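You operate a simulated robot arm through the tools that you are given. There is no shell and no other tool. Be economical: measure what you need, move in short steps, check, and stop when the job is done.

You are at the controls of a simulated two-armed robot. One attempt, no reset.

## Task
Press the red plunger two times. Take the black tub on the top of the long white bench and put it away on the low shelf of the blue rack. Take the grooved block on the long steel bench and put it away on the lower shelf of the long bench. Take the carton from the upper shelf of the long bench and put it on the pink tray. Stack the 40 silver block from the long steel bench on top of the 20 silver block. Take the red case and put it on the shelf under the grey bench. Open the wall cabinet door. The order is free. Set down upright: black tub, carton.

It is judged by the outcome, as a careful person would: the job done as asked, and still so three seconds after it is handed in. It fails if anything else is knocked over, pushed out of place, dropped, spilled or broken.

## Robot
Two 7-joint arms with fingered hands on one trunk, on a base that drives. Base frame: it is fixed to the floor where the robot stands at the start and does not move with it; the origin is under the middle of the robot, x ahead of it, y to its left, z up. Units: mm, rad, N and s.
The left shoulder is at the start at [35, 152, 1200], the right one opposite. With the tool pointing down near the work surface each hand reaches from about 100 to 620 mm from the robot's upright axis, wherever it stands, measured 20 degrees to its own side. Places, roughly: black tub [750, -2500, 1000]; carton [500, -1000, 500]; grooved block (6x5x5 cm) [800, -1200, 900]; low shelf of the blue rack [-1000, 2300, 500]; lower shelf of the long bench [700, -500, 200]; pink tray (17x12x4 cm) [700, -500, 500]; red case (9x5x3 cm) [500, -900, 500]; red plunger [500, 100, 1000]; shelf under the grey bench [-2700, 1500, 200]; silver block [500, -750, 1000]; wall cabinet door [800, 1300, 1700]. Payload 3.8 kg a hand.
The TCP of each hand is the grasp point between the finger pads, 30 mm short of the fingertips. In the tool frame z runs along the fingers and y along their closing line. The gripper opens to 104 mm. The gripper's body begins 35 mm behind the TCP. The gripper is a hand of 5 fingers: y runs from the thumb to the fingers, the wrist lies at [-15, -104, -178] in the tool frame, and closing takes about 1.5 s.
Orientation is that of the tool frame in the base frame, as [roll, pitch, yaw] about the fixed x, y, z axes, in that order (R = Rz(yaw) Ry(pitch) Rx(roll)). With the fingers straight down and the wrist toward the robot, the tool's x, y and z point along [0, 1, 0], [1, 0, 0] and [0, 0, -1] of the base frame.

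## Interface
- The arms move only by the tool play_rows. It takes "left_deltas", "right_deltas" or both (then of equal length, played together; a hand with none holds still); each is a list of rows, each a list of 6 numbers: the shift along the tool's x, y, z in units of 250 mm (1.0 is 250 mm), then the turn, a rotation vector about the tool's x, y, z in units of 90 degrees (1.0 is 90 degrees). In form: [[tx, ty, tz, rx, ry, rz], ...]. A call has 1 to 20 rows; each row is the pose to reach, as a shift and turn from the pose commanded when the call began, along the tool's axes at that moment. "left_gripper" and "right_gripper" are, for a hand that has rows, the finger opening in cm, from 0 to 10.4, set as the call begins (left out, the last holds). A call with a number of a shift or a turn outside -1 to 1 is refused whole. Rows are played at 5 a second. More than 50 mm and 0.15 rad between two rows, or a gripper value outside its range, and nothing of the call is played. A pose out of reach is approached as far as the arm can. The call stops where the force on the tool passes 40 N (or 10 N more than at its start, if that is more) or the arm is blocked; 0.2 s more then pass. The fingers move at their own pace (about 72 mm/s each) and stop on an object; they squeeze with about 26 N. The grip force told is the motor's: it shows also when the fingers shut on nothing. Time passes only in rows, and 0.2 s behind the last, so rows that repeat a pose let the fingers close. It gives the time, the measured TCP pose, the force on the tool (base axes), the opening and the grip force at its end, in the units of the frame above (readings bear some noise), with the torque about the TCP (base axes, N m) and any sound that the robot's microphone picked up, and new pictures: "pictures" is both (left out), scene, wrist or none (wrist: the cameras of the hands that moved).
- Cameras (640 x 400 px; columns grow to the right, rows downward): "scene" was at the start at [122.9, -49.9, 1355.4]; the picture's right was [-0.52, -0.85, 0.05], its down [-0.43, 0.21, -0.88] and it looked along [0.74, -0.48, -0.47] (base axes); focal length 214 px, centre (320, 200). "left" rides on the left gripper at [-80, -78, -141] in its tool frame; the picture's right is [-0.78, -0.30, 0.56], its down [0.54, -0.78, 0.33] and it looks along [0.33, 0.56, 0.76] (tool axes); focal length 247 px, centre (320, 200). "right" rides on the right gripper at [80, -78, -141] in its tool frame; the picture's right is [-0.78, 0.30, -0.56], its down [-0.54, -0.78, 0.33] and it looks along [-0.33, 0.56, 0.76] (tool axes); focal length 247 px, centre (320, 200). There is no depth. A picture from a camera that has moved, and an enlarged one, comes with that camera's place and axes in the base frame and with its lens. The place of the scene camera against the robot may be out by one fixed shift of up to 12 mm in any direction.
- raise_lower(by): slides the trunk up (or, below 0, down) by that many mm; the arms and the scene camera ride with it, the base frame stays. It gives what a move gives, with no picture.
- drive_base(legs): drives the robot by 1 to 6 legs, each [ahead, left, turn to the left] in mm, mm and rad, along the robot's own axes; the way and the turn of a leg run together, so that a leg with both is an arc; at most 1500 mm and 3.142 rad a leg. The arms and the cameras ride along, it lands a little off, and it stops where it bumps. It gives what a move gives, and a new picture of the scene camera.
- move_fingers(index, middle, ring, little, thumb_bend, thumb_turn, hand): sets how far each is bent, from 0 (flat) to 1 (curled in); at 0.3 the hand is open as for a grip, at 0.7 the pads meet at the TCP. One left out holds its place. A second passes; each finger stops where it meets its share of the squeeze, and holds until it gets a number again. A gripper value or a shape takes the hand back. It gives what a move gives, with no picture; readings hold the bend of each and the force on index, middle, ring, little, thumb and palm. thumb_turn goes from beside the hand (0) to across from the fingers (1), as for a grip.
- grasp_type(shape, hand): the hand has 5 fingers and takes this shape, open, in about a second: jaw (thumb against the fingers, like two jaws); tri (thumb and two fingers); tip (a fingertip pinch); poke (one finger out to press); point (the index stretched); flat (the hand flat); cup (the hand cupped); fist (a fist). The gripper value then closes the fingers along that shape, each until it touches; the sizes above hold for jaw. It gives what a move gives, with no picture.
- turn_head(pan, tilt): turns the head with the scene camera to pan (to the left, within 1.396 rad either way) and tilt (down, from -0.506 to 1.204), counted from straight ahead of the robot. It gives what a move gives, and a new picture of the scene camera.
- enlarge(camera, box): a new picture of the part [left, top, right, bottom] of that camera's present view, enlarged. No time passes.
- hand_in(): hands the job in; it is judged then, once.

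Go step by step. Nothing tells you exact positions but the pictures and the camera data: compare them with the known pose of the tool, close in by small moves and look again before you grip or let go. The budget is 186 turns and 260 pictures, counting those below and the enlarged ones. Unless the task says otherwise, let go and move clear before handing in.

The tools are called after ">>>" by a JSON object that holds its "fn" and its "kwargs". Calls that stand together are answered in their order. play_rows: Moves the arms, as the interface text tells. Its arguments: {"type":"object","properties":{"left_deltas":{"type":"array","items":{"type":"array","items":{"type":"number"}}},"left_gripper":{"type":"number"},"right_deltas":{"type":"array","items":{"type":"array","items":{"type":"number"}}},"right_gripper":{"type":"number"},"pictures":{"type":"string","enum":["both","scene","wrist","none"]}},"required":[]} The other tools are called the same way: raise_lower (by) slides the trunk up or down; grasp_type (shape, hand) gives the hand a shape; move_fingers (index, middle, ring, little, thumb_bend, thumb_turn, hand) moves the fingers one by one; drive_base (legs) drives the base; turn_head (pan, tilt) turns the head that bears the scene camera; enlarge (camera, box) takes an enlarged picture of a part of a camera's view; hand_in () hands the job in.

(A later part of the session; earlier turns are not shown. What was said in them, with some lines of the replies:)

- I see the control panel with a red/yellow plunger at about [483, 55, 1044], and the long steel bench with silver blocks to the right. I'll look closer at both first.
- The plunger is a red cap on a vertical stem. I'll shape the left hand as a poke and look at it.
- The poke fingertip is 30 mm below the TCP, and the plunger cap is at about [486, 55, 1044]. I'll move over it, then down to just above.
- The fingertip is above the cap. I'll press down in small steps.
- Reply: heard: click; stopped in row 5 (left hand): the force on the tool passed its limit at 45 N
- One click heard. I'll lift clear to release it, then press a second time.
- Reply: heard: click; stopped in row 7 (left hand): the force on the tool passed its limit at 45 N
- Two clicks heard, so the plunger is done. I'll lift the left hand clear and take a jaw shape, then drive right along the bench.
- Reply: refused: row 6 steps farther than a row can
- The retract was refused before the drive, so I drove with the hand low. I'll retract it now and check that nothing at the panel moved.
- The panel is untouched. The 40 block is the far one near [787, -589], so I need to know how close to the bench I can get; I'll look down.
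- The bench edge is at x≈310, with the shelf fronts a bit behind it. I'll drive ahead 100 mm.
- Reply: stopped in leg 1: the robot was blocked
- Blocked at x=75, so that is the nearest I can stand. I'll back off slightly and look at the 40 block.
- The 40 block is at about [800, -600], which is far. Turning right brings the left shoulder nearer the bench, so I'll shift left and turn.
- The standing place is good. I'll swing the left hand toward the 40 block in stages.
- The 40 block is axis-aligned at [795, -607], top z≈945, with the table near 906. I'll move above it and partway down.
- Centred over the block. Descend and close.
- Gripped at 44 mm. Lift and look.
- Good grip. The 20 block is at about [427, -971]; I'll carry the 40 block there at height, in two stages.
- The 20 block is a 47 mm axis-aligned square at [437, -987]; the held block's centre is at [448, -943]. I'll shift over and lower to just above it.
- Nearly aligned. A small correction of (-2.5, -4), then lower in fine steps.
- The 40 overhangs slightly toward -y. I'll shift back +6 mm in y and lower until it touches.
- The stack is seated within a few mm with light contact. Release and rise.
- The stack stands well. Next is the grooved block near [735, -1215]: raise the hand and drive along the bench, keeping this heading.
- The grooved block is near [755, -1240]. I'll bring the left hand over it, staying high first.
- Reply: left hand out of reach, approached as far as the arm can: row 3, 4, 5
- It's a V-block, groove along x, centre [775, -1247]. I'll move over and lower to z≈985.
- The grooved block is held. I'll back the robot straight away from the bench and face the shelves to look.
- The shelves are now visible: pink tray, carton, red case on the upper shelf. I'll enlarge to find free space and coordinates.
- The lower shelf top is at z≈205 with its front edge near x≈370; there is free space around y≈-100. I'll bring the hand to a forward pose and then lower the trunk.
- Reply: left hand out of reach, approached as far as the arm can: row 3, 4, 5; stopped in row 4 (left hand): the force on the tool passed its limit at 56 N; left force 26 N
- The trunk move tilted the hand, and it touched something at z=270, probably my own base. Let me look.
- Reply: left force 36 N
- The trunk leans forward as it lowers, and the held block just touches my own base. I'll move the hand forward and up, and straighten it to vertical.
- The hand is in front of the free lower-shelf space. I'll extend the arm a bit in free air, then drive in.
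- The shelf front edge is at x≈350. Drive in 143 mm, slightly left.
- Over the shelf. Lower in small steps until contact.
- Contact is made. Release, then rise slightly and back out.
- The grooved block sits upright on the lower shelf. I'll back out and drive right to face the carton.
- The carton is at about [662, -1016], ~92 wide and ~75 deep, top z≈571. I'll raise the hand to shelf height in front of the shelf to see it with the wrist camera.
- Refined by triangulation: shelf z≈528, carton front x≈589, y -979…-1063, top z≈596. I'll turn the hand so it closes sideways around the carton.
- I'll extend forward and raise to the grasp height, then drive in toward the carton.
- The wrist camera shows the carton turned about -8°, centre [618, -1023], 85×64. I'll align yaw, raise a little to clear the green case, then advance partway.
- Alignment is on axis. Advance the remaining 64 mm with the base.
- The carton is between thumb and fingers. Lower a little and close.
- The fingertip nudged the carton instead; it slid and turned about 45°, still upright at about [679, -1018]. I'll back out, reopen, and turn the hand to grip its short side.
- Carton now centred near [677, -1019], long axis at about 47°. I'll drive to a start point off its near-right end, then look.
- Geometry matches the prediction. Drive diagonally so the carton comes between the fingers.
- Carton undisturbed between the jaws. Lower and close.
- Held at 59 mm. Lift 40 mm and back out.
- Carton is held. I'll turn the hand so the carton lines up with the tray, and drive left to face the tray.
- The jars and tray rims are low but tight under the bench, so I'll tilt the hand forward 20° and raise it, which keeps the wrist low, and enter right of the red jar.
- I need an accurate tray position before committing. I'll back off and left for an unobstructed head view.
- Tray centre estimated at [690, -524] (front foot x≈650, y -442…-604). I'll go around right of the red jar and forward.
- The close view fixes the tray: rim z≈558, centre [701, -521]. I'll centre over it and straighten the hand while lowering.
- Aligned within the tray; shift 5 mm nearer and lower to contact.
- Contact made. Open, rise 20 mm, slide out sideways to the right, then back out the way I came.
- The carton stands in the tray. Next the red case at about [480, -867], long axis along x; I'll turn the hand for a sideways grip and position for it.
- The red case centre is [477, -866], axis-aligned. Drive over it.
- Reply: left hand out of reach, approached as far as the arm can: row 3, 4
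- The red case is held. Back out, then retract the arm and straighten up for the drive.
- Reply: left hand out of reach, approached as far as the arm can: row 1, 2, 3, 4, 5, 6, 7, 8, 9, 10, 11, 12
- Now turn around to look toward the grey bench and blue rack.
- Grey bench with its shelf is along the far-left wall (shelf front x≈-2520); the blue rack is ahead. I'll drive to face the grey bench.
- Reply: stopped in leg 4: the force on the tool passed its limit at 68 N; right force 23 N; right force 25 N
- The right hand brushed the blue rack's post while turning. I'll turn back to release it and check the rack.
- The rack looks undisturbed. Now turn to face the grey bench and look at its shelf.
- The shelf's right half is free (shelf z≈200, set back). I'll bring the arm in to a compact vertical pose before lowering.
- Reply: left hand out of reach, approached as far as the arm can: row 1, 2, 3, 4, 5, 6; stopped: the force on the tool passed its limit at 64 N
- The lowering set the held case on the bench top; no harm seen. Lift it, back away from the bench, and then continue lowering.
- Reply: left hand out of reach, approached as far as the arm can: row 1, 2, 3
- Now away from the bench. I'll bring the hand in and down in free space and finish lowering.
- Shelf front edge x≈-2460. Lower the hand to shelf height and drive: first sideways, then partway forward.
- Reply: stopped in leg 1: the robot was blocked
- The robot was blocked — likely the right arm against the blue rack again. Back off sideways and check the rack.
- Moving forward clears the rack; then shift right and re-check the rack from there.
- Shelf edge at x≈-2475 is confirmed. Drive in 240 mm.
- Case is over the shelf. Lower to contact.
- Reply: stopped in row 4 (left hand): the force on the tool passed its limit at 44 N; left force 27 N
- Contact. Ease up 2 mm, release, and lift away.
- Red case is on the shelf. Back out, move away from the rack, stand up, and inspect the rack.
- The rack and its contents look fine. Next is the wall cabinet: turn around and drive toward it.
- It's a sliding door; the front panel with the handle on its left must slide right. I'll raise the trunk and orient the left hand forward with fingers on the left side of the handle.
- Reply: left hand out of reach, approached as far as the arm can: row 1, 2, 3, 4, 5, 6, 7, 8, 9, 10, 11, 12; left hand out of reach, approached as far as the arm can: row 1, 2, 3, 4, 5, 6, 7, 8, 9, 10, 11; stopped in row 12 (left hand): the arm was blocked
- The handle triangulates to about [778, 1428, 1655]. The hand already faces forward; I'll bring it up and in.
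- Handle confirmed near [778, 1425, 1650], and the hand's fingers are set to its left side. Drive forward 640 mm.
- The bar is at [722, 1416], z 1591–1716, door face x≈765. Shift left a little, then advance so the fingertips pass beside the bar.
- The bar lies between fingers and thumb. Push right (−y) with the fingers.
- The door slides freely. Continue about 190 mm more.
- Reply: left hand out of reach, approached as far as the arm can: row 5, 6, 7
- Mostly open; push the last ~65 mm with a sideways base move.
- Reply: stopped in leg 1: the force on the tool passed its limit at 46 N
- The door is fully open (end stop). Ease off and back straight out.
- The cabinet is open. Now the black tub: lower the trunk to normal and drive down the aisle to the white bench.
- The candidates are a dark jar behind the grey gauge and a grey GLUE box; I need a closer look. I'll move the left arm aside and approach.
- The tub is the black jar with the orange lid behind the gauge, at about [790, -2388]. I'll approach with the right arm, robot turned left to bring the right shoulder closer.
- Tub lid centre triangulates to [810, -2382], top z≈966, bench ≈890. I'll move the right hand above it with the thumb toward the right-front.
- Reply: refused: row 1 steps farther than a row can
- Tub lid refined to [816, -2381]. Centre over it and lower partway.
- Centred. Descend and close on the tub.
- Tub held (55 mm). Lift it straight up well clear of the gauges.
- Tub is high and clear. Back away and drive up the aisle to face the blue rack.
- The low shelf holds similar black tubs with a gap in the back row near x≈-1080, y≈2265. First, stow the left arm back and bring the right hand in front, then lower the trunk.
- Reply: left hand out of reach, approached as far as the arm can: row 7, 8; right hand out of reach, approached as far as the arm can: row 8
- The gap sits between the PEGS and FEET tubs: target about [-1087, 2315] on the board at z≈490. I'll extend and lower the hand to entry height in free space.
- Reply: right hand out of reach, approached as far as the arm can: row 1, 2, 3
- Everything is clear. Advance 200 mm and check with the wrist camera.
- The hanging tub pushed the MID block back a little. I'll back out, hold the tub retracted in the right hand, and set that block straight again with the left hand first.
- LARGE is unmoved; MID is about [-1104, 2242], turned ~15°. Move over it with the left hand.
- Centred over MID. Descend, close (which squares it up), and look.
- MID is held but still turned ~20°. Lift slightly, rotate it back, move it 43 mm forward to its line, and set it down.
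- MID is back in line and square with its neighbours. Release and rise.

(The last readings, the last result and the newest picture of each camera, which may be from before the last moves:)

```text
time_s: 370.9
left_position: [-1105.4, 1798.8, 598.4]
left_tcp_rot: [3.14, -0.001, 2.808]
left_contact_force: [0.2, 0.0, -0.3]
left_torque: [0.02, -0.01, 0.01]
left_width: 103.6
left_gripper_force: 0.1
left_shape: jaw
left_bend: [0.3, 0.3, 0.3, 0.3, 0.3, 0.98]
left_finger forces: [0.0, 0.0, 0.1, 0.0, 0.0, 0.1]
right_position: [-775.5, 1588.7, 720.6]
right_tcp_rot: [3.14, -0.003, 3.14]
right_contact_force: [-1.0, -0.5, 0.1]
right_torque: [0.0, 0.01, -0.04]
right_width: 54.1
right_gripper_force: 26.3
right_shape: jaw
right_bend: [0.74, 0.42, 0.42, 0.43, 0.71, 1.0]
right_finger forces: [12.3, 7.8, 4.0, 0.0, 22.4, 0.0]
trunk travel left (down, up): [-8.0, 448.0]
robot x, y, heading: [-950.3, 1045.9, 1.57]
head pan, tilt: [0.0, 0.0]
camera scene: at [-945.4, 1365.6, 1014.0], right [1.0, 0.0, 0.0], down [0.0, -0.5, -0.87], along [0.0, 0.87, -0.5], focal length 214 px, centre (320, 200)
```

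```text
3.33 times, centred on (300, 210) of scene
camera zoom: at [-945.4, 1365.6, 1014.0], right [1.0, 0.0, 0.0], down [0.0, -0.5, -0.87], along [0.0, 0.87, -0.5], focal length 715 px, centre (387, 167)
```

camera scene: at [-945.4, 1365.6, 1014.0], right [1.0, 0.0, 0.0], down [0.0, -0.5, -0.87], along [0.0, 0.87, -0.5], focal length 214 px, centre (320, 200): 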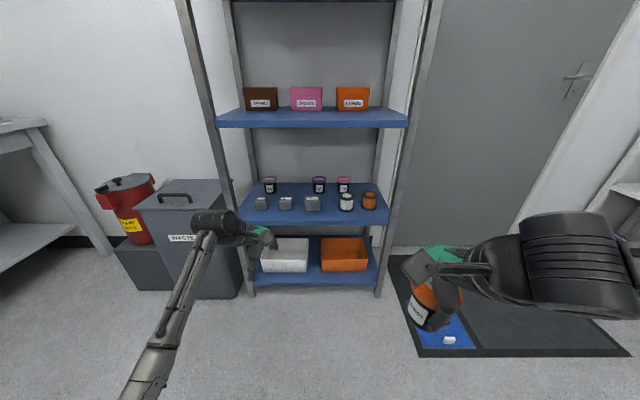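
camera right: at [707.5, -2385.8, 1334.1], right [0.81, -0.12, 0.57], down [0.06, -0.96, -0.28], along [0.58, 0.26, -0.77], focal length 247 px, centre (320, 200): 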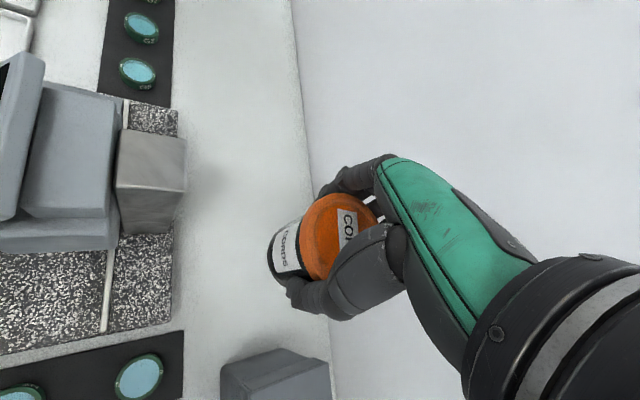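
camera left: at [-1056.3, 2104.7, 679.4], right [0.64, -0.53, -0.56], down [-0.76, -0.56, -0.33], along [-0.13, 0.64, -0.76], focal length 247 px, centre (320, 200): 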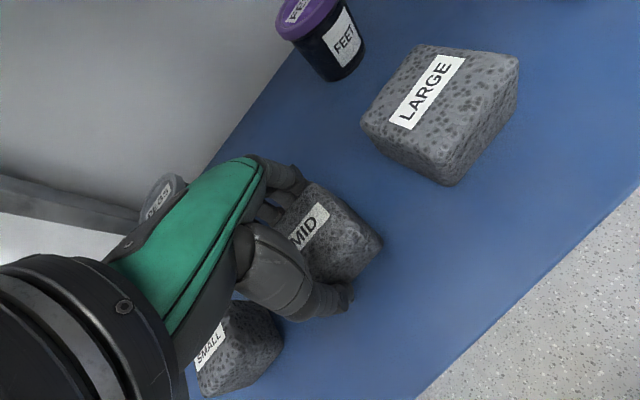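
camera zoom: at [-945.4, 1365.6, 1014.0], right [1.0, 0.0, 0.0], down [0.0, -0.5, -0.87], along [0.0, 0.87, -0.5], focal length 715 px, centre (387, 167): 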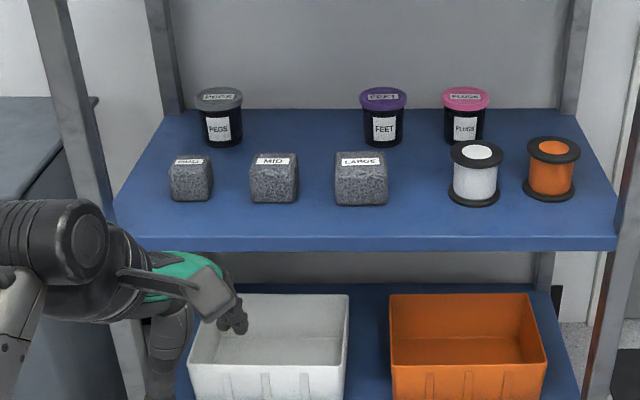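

MID is restored in line. Now tilt the tub hand forward 20°, raise it for clearance over the blocks, and retract the left arm.

>>> {"fn": "play_rows", "kwargs": {"left_deltas": [[0, -0.11, -0.12, 0, 0, 0], [0, -0.22, -0.25, 0, 0, 0], [0, -0.33, -0.37, 0, 0, 0], [0, -0.45, -0.5, 0, 0, 0], [0, -0.56, -0.62, 0, 0, 0], [0, -0.67, -0.75, 0, 0, 0], [0, -0.78, -0.87, 0, 0, 0], [0, -0.9, -1.0, 0, 0, 0]], "right_deltas": [[0, 0.12, 0.03, -0.028, 0, 0], [0, 0.25, 0.06, -0.056, 0, 0], [0, 0.37, 0.09, -0.084, 0, 0], [0, 0.5, 0.12, -0.112, 0, 0], [0, 0.62, 0.16, -0.14, 0, 0], [0, 0.75, 0.19, -0.168, 0, 0], [0, 0.87, 0.23, -0.196, 0, 0], [0, 1.0, 0.26, -0.222, 0, 0]], "pictures": "none"}}

>>> {"fn": "drive_base", "kwargs": {"legs": [[0, 303, 0], [280, 0, 0]]}}

>>> {"fn": "enlarge", "kwargs": {"camera": "scene", "box": [290, 170, 490, 310]}}

```text
time_s: 372.7
left_position: [-1177.6, 1583.1, 848.9]
left_tcp_rot: [3.141, 0.0, 2.809]
left_contact_force: [0.1, -1.1, 0.3]
left_torque: [0.0, 0.0, -0.04]
left_width: 103.8
left_gripper_force: 0.2
left_shape: jaw
left_bend: [0.3, 0.3, 0.3, 0.3, 0.3, 0.98]
left_finger forces: [0.0, 0.0, 0.0, 0.0, 0.0, 0.0]
right_position: [-774.5, 1840.1, 654.9]
right_tcp_rot: [2.789, 0.0, 3.14]
right_contact_force: [-0.5, 0.0, -0.7]
right_torque: [-0.04, 0.01, 0.02]
right_width: 53.9
right_gripper_force: 26.0
right_shape: jaw
right_bend: [0.74, 0.42, 0.42, 0.43, 0.71, 1.0]
right_finger forces: [12.3, 7.7, 4.1, 0.1, 22.3, 0.0]
trunk travel left (down, up): [-8.0, 448.0]
robot x, y, heading: [-949.5, 1045.4, 1.571]
head pan, tilt: [0.0, 0.0]
```

```text
time_s: 376.3
left_position: [-1481.9, 1867.0, 849.3]
left_tcp_rot: [-3.141, 0.001, 2.804]
left_contact_force: [-0.1, -1.0, -0.6]
left_torque: [-0.02, -0.03, -0.01]
left_width: 103.8
left_gripper_force: 0.0
left_shape: jaw
left_bend: [0.3, 0.3, 0.3, 0.3, 0.3, 0.98]
left_finger forces: [0.0, 0.0, 0.1, 0.1, 0.1, 0.0]
right_position: [-1077.3, 2120.3, 654.7]
right_tcp_rot: [2.794, -0.001, 3.136]
right_contact_force: [-0.1, 0.2, -1.2]
right_torque: [-0.01, 0.02, -0.01]
right_width: 54.0
right_gripper_force: 25.7
right_shape: jaw
right_bend: [0.74, 0.42, 0.42, 0.43, 0.71, 1.0]
right_finger forces: [12.3, 7.8, 4.0, 0.0, 22.3, 0.1]
trunk travel left (down, up): [-8.0, 448.0]
robot x, y, heading: [-1253.5, 1327.3, 1.567]
head pan, tilt: [0.0, 0.0]
camera scene: at [-1250.3, 1648.6, 1013.4], right [1.0, -0.01, 0.0], down [0.0, -0.5, -0.87], along [0.0, 0.87, -0.5], focal length 214 px, centre (320, 200)
```

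scene: 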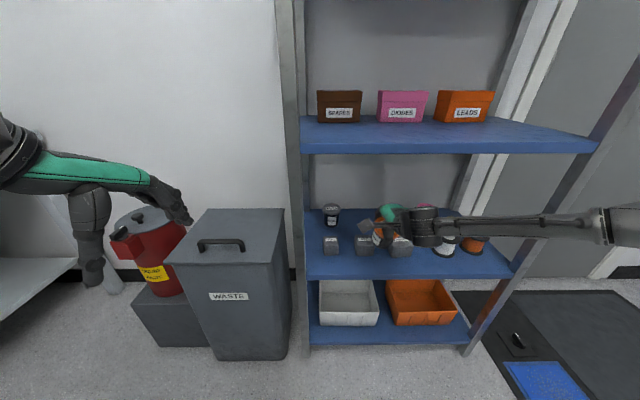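

```text
2.86 times, centred on (390, 240) of scene
camera zoom: at [-1250.3, 1648.6, 1013.4], right [1.0, -0.01, 0.0], down [0.0, -0.5, -0.87], along [0.0, 0.87, -0.5], focal length 613 px, centre (120, 86)
```

zoom: 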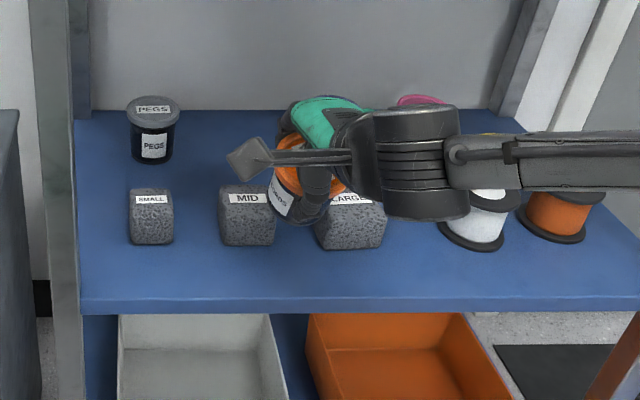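

The elbow would come near the upper board, so I'll straighten the arm by extending it 80 mm instead of driving as far.

>>> {"fn": "play_rows", "kwargs": {"right_deltas": [[0, 0.1, 0.037, 0, 0, 0], [0, 0.2, 0.073, 0, 0, 0], [0, 0.3, 0.11, 0, 0, 0], [0, 0.3, 0.11, 0, 0, 0]], "pictures": "both"}}

```text
time_s: 377.3
left_position: [-1482.1, 1866.7, 848.6]
left_tcp_rot: [3.141, 0.0, 2.803]
left_contact_force: [-0.5, 0.2, 0.4]
left_torque: [0.0, 0.02, 0.0]
left_width: 104.0
left_gripper_force: 0.0
left_shape: jaw
left_bend: [0.3, 0.3, 0.3, 0.3, 0.3, 0.98]
left_finger forces: [0.0, 0.1, 0.1, 0.1, 0.0, 0.0]
right_position: [-1076.3, 2165.1, 656.2]
right_tcp_rot: [2.792, 0.001, 3.135]
right_contact_force: [0.1, -0.8, -1.0]
right_torque: [0.01, 0.02, 0.01]
right_width: 53.9
right_gripper_force: 26.4
right_shape: jaw
right_bend: [0.74, 0.42, 0.42, 0.43, 0.71, 1.0]
right_finger forces: [12.3, 7.7, 4.0, 0.1, 22.3, 0.1]
right hand out of reach, approached as far as the arm can: row 2, 3, 4
trunk travel left (down, up): [-8.0, 448.0]
robot x, y, heading: [-1258.5, 1328.6, 1.568]
head pan, tilt: [0.0, 0.0]
camera scene: at [-1250.3, 1648.0, 1013.6], right [1.0, -0.01, 0.0], down [0.0, -0.5, -0.87], along [0.0, 0.87, -0.5], focal length 214 px, centre (320, 200)
camera right: at [-1157.0, 2045.3, 760.9], right [0.78, 0.08, 0.62], down [0.53, -0.62, -0.58], along [0.34, 0.78, -0.52], focal length 247 px, centre (320, 200)
```

scene: 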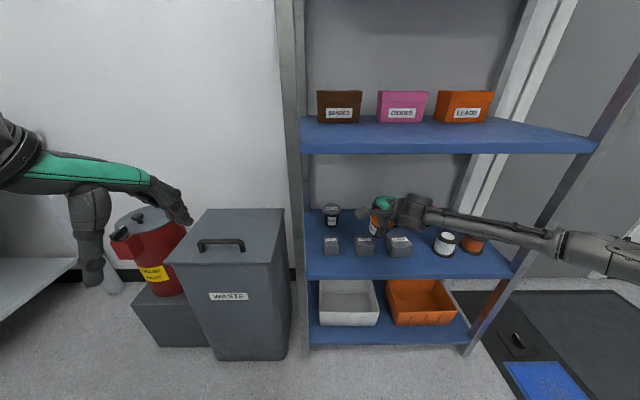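
right: 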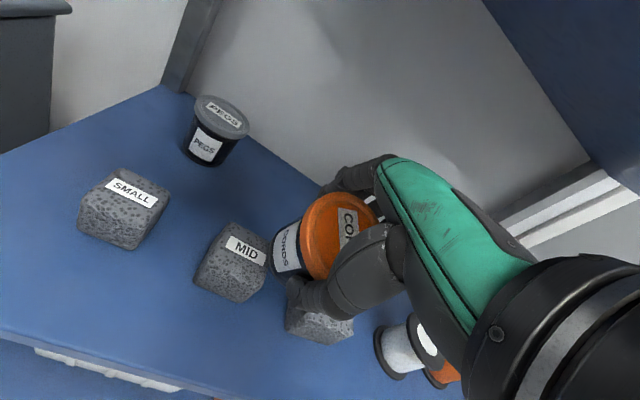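

>>> {"fn": "drive_base", "kwargs": {"legs": [[165, 0, 0]]}}

>>> {"fn": "enlarge", "kwargs": {"camera": "right", "box": [0, 0, 640, 400]}}

```text
time_s: 378.8
left_position: [-1481.5, 2032.6, 848.0]
left_tcp_rot: [-3.139, -0.002, 2.805]
left_contact_force: [0.5, 0.5, -0.8]
left_torque: [0.0, 0.01, 0.0]
left_width: 103.4
left_gripper_force: 0.0
left_shape: jaw
left_bend: [0.3, 0.3, 0.3, 0.3, 0.3, 0.98]
left_finger forces: [0.0, 0.0, 0.0, 0.1, 0.0, 0.1]
right_position: [-1078.7, 2330.7, 655.1]
right_tcp_rot: [2.791, 0.0, 3.136]
right_contact_force: [-0.2, 0.6, -1.0]
right_torque: [0.02, 0.03, 0.01]
right_width: 53.9
right_gripper_force: 26.5
right_shape: jaw
right_bend: [0.74, 0.42, 0.42, 0.43, 0.71, 1.0]
right_finger forces: [12.3, 7.7, 4.1, 0.1, 22.3, 0.0]
trunk travel left (down, up): [-8.0, 448.0]
robot x, y, heading: [-1255.7, 1492.6, 1.572]
head pan, tilt: [0.0, 0.0]
camera scene: at [-1250.2, 1814.0, 1013.3], right [1.0, 0.0, 0.0], down [0.0, -0.5, -0.87], along [0.0, 0.87, -0.5], focal length 214 px, centre (320, 200)
```

scene: 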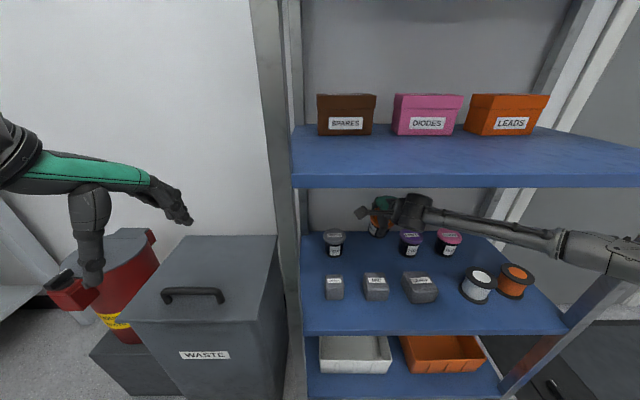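

```text
1.00 times, centred on (320, 200) of right (not enlarged: the box is as wide or as high as the picture)
camera zoom: at [-1157.9, 2211.2, 760.4], right [0.78, 0.08, 0.62], down [0.53, -0.62, -0.58], along [0.34, 0.78, -0.53], focal length 247 px, centre (320, 200)
```

zoom: 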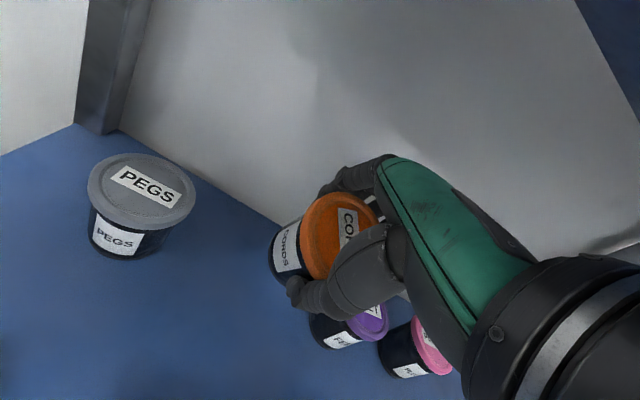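

Over the gap, and the blocks were not touched this time. Straighten and lower.

>>> {"fn": "play_rows", "kwargs": {"right_deltas": [[0, -0.01, 0.05, 0.045, 0, 0], [0, -0.02, 0.11, 0.09, 0, 0], [0, -0.029, 0.16, 0.134, 0, 0], [0, -0.04, 0.23, 0.18, 0, 0], [0, -0.05, 0.3, 0.2232, 0, 0], [0, -0.05, 0.3, 0.2232, 0, 0]], "pictures": "wrist"}}

```text
time_s: 380.2
left_position: [-1482.5, 2031.9, 848.8]
left_tcp_rot: [-3.141, 0.001, 2.805]
left_contact_force: [0.6, 0.1, -0.9]
left_torque: [-0.07, 0.01, -0.03]
left_width: 103.8
left_gripper_force: 0.0
left_shape: jaw
left_bend: [0.3, 0.3, 0.3, 0.3, 0.3, 0.98]
left_finger forces: [0.0, 0.1, 0.0, 0.0, 0.0, 0.1]
right_position: [-1052.1, 2290.5, 594.8]
right_tcp_rot: [-3.141, 0.0, 3.135]
right_contact_force: [0.0, 0.0, -0.6]
right_torque: [0.01, -0.01, 0.02]
right_width: 54.0
right_gripper_force: 25.7
right_shape: jaw
right_bend: [0.74, 0.42, 0.42, 0.43, 0.71, 1.0]
right_finger forces: [12.1, 7.7, 4.2, 0.0, 22.2, 0.0]
right hand out of reach, approached as far as the arm can: row 1, 2, 3, 4, 5, 6
trunk travel left (down, up): [-8.0, 448.0]
robot x, y, heading: [-1256.2, 1491.1, 1.565]
head pan, tilt: [0.0, 0.0]
camera right: at [-1131.5, 2215.1, 736.2], right [0.78, 0.29, 0.56], down [0.53, -0.78, -0.33], along [0.34, 0.55, -0.76], focal length 247 px, centre (320, 200)
```

right: 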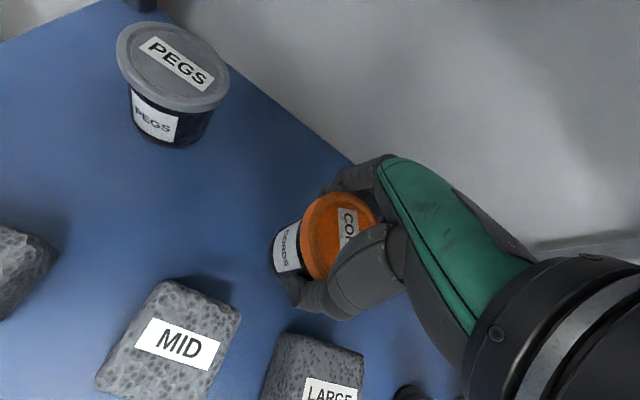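

The vertical pose was out of reach, so it fell short. Drive 45 mm closer and re-command a nearer pose, lowering gently.

>>> {"fn": "drive_base", "kwargs": {"legs": [[45, 0, 0]]}}

>>> {"fn": "play_rows", "kwargs": {"right_deltas": [[0, -0.1, 0, 0, 0, 0], [0, -0.2, 0, 0, 0, 0], [0, -0.22, 0.02, 0, 0, 0], [0, -0.22, 0.02, 0, 0, 0]], "pictures": "wrist"}}

```text
time_s: 381.1
left_position: [-1483.2, 2079.2, 847.4]
left_tcp_rot: [-3.14, 0.0, 2.804]
left_contact_force: [0.0, 0.1, 0.1]
left_torque: [0.0, 0.01, -0.01]
left_width: 103.6
left_gripper_force: 0.1
left_shape: jaw
left_bend: [0.3, 0.3, 0.3, 0.3, 0.3, 0.98]
left_finger forces: [0.1, 0.0, 0.0, 0.1, 0.0, 0.0]
right_position: [-1052.0, 2337.6, 593.2]
right_tcp_rot: [-3.14, -0.002, 3.136]
right_contact_force: [-0.6, 0.7, -1.8]
right_torque: [0.03, 0.0, 0.03]
right_width: 53.9
right_gripper_force: 25.9
right_shape: jaw
right_bend: [0.74, 0.42, 0.42, 0.43, 0.71, 1.0]
right_finger forces: [12.4, 7.8, 4.3, 0.0, 22.2, 0.0]
trunk travel left (down, up): [-8.0, 448.0]
robot x, y, heading: [-1255.9, 1538.5, 1.566]
head pan, tilt: [0.0, 0.0]
camera scene: at [-1250.2, 1860.3, 1013.2], right [1.0, 0.0, 0.0], down [0.0, -0.5, -0.87], along [0.0, 0.87, -0.5], focal length 214 px, centre (320, 200)
```

scene: 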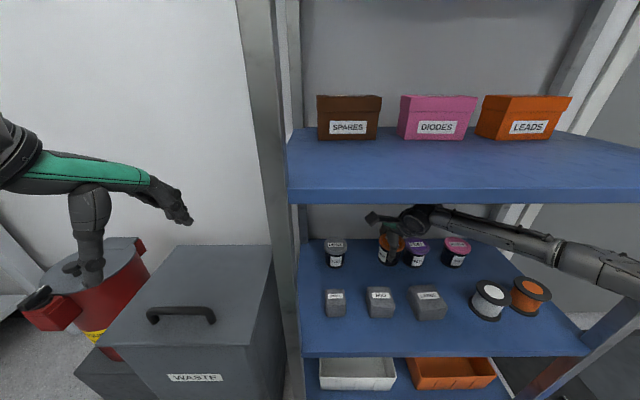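

```text
time_s: 382.1
left_position: [-1480.8, 2076.6, 848.7]
left_tcp_rot: [3.141, 0.0, 2.805]
left_contact_force: [-0.3, -0.2, -0.7]
left_torque: [0.02, -0.01, -0.02]
left_width: 104.0
left_gripper_force: 0.1
left_shape: jaw
left_bend: [0.3, 0.3, 0.3, 0.3, 0.3, 0.98]
left_finger forces: [0.0, 0.1, 0.0, 0.0, 0.0, 0.0]
right_position: [-1052.1, 2281.5, 589.2]
right_tcp_rot: [-3.142, -0.003, 3.136]
right_contact_force: [-0.6, 0.2, -1.2]
right_torque: [-0.02, 0.01, -0.02]
right_width: 53.7
right_gripper_force: 25.9
right_shape: jaw
right_bend: [0.74, 0.42, 0.42, 0.43, 0.71, 1.0]
right_finger forces: [12.3, 7.7, 4.3, 0.0, 22.0, 0.0]
trunk travel left (down, up): [-8.0, 448.0]
robot x, y, heading: [-1257.5, 1538.5, 1.566]
head pan, tilt: [0.0, 0.0]
camera right: at [-1131.7, 2205.8, 730.6], right [0.78, 0.29, 0.56], down [0.53, -0.78, -0.33], along [0.34, 0.55, -0.76], focal length 247 px, centre (320, 200)
```

right: 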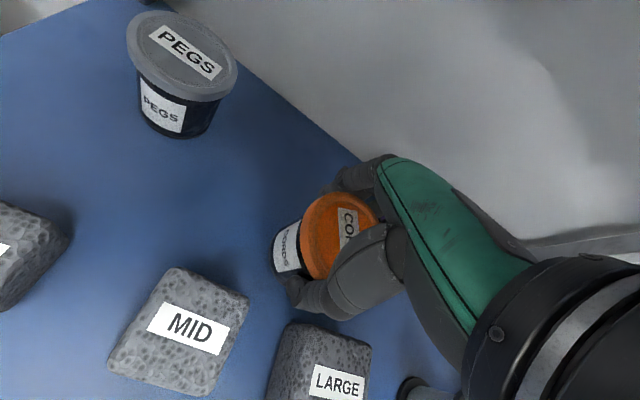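

>>> {"fn": "play_rows", "kwargs": {"right_deltas": [[0.05, 0.1, 0, 0, 0, 0], [0.1, 0.2, 0, 0, 0, 0], [0.1, 0.2, 0.05, 0, 0, 0], [0.1, 0.2, 0.08, 0, 0, 0], [0.1, 0.2, 0.1, 0, 0, 0], [0.1, 0.2, 0.12, 0, 0, 0], [0.1, 0.2, 0.14, 0, 0, 0], [0.1, 0.2, 0.155, 0, 0, 0], [0.1, 0.2, 0.17, 0, 0, 0]], "pictures": "wrist"}}

```text
time_s: 384.1
left_position: [-1481.4, 2076.9, 850.1]
left_tcp_rot: [3.14, -0.002, 2.806]
left_contact_force: [-0.2, 0.3, -0.4]
left_torque: [-0.02, 0.01, -0.03]
left_width: 104.0
left_gripper_force: 0.1
left_shape: jaw
left_bend: [0.3, 0.3, 0.3, 0.3, 0.3, 0.98]
left_finger forces: [0.0, 0.0, 0.0, 0.1, 0.1, 0.1]
right_position: [-1068.5, 2316.5, 561.1]
right_tcp_rot: [3.138, -0.002, 3.136]
right_contact_force: [0.1, 1.1, 6.9]
right_torque: [-0.1, -0.04, 0.03]
right_width: 54.0
right_gripper_force: 26.2
right_shape: jaw
right_bend: [0.74, 0.42, 0.42, 0.43, 0.71, 1.0]
right_finger forces: [13.1, 8.1, 4.6, 0.0, 22.1, 0.0]
right hand out of reach, approached as far as the arm can: row 2, 3, 4, 5, 6, 7, 8, 9
trunk travel left (down, up): [-8.0, 448.0]
robot x, y, heading: [-1255.5, 1537.9, 1.569]
head pan, tilt: [0.0, 0.0]
camera right: at [-1147.9, 2240.2, 700.6], right [0.78, 0.29, 0.56], down [0.53, -0.78, -0.34], along [0.34, 0.56, -0.76], focal length 247 px, centre (320, 200)
```

right: 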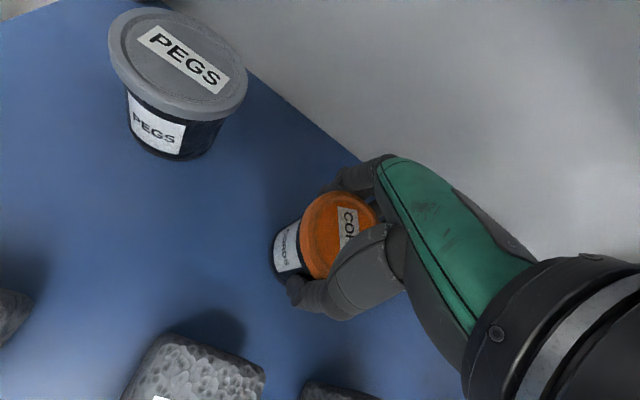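

The tub is standing on the board (upward contact). Release and rise 52 mm.

>>> {"fn": "play_rows", "kwargs": {"right_deltas": [[0, 0, -0.004, 0, 0, 0], [0, 0, -0.004, 0, 0, 0], [0, 0, -0.004, 0, 0, 0], [0, 0, -0.004, 0, 0, 0], [0, 0, -0.004, 0, 0, 0], [0, 0, -0.07, 0, 0, 0], [0, 0, -0.15, 0, 0, 0], [0, 0, -0.21, 0, 0, 0], [0, 0, -0.21, 0, 0, 0]], "right_gripper": 10.4, "pictures": "wrist"}}

```text
time_s: 386.1
left_position: [-1482.7, 2076.9, 849.0]
left_tcp_rot: [-3.141, 0.0, 2.805]
left_contact_force: [-0.1, -0.2, -0.7]
left_torque: [-0.02, -0.03, -0.01]
left_width: 103.5
left_gripper_force: 0.1
left_shape: jaw
left_bend: [0.3, 0.3, 0.3, 0.3, 0.3, 0.98]
left_finger forces: [0.0, 0.0, 0.0, 0.0, 0.0, 0.0]
right_position: [-1067.8, 2314.4, 608.7]
right_tcp_rot: [3.141, -0.002, 3.136]
right_contact_force: [-0.2, 0.8, 0.6]
right_torque: [-0.01, 0.06, -0.03]
right_width: 103.3
right_gripper_force: 0.1
right_shape: jaw
right_bend: [0.3, 0.3, 0.3, 0.3, 0.3, 0.98]
right_finger forces: [0.0, 0.0, 0.1, 0.0, 0.0, 0.0]
trunk travel left (down, up): [-8.0, 448.0]
robot x, y, heading: [-1256.0, 1537.2, 1.564]
head pan, tilt: [0.0, 0.0]
camera right: at [-1146.6, 2238.8, 751.3], right [0.78, 0.29, 0.56], down [0.53, -0.78, -0.33], along [0.34, 0.55, -0.76], focal length 247 px, centre (320, 200)
```

right: 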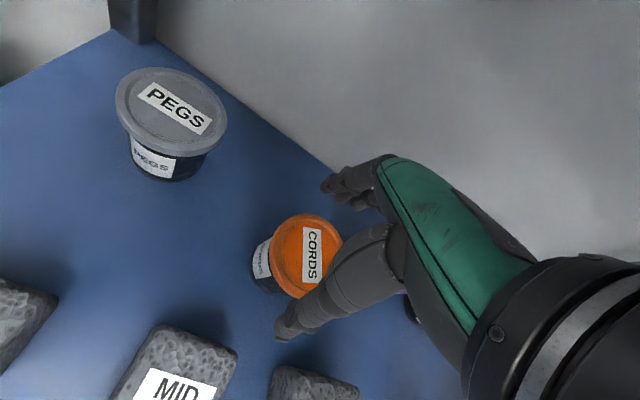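

The tub stands upright in the gap. Rise a touch more and back straight out.

>>> {"fn": "play_rows", "kwargs": {"right_deltas": [[0, 0, -0.03, 0, 0, 0], [0, 0, -0.03, 0, 0, 0]], "pictures": "none"}}

>>> {"fn": "drive_base", "kwargs": {"legs": [[-420, 0, 0]]}}

>>> {"fn": "enlarge", "kwargs": {"camera": "scene", "box": [290, 70, 530, 300]}}

```text
time_s: 386.7
left_position: [-1481.6, 2077.0, 850.7]
left_tcp_rot: [3.141, -0.001, 2.803]
left_contact_force: [1.3, 0.9, 0.7]
left_torque: [-0.02, -0.01, 0.03]
left_width: 103.7
left_gripper_force: 0.0
left_shape: jaw
left_bend: [0.3, 0.3, 0.3, 0.3, 0.3, 0.98]
left_finger forces: [0.1, 0.0, 0.0, 0.0, 0.0, 0.1]
right_position: [-1066.8, 2315.7, 618.1]
right_tcp_rot: [3.141, -0.002, 3.137]
right_contact_force: [0.3, 0.0, 0.3]
right_torque: [0.02, -0.01, 0.04]
right_width: 103.8
right_gripper_force: 0.1
right_shape: jaw
right_bend: [0.3, 0.3, 0.3, 0.3, 0.3, 0.98]
right_finger forces: [0.1, 0.1, 0.0, 0.0, 0.0, 0.1]
trunk travel left (down, up): [-8.0, 448.0]
robot x, y, heading: [-1252.9, 1538.3, 1.568]
head pan, tilt: [0.0, 0.0]
```

```text
time_s: 389.3
left_position: [-1484.1, 1648.8, 849.3]
left_tcp_rot: [3.141, -0.001, 2.806]
left_contact_force: [0.9, -0.2, -0.3]
left_torque: [0.01, 0.0, -0.04]
left_width: 103.9
left_gripper_force: 0.1
left_shape: jaw
left_bend: [0.3, 0.3, 0.3, 0.3, 0.3, 0.98]
left_finger forces: [0.0, 0.1, 0.1, 0.1, 0.0, 0.0]
right_position: [-1068.3, 1886.5, 618.6]
right_tcp_rot: [3.141, -0.003, 3.136]
right_contact_force: [-0.1, -0.7, 0.0]
right_torque: [0.01, 0.01, 0.04]
right_width: 103.7
right_gripper_force: 0.1
right_shape: jaw
right_bend: [0.3, 0.3, 0.3, 0.3, 0.3, 0.98]
right_finger forces: [0.0, 0.0, 0.0, 0.1, 0.1, 0.0]
trunk travel left (down, up): [-8.0, 448.0]
robot x, y, heading: [-1256.5, 1108.0, 1.571]
head pan, tilt: [0.0, 0.0]
camera scene: at [-1251.6, 1430.2, 1014.0], right [1.0, 0.0, 0.0], down [0.0, -0.5, -0.87], along [0.0, 0.87, -0.5], focal length 214 px, centre (320, 200)
```

scene: 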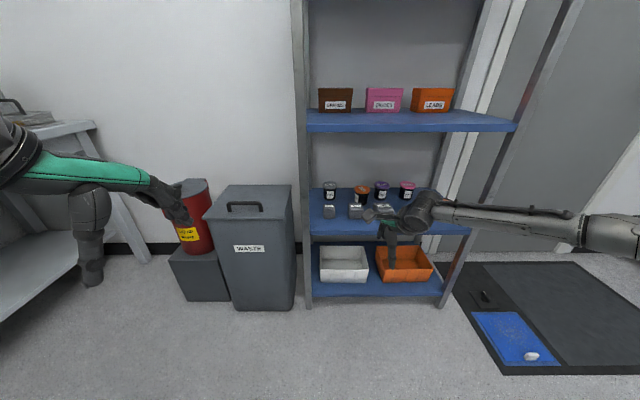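

```text
1.74 times, centred on (410, 185) of scene
camera zoom: at [-1251.6, 1430.2, 1014.0], right [1.0, 0.0, 0.0], down [0.0, -0.5, -0.87], along [0.0, 0.87, -0.5], focal length 373 px, centre (164, 226)
```

zoom: 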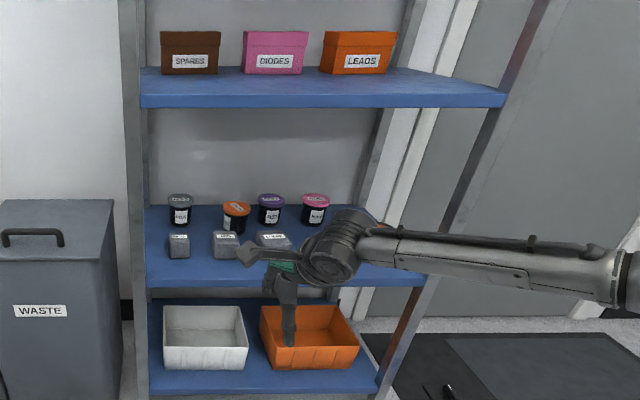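

>>> {"fn": "enlarge", "kwargs": {"camera": "scene", "box": [305, 170, 425, 235]}}

```text
5.33 times, centred on (365, 202) of scene
camera zoom: at [-1251.6, 1430.2, 1014.0], right [1.0, 0.0, 0.0], down [0.0, -0.5, -0.87], along [0.0, 0.87, -0.5], focal length 1144 px, centre (80, 187)
```

zoom: 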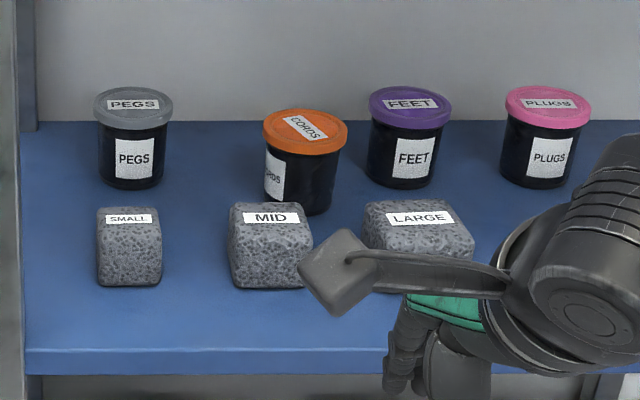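

All the jobs are done, and both hands are empty and clear of everything. Handing in.

>>> {"fn": "hand_in", "kwargs": {}}

```text
The job is handed in.
```

I finished all seven jobs and handed in: the plunger is pressed twice, and the black tub, grooved block, carton, 40 silver block and red case are in their places, with the tub and carton upright. The wall cabinet door is open.

Three contacts happened along the way:
- **Blue rack:** My arm bumped it twice. I saw no damage and nothing moved.
- **"MID" block:** The tub pushed this block out of line on the rack's low shelf. I set it back by eye, so it may be a few millimetres off.
- **Grey bench:** The red case was briefly pressed onto the bench top, with no visible harm.
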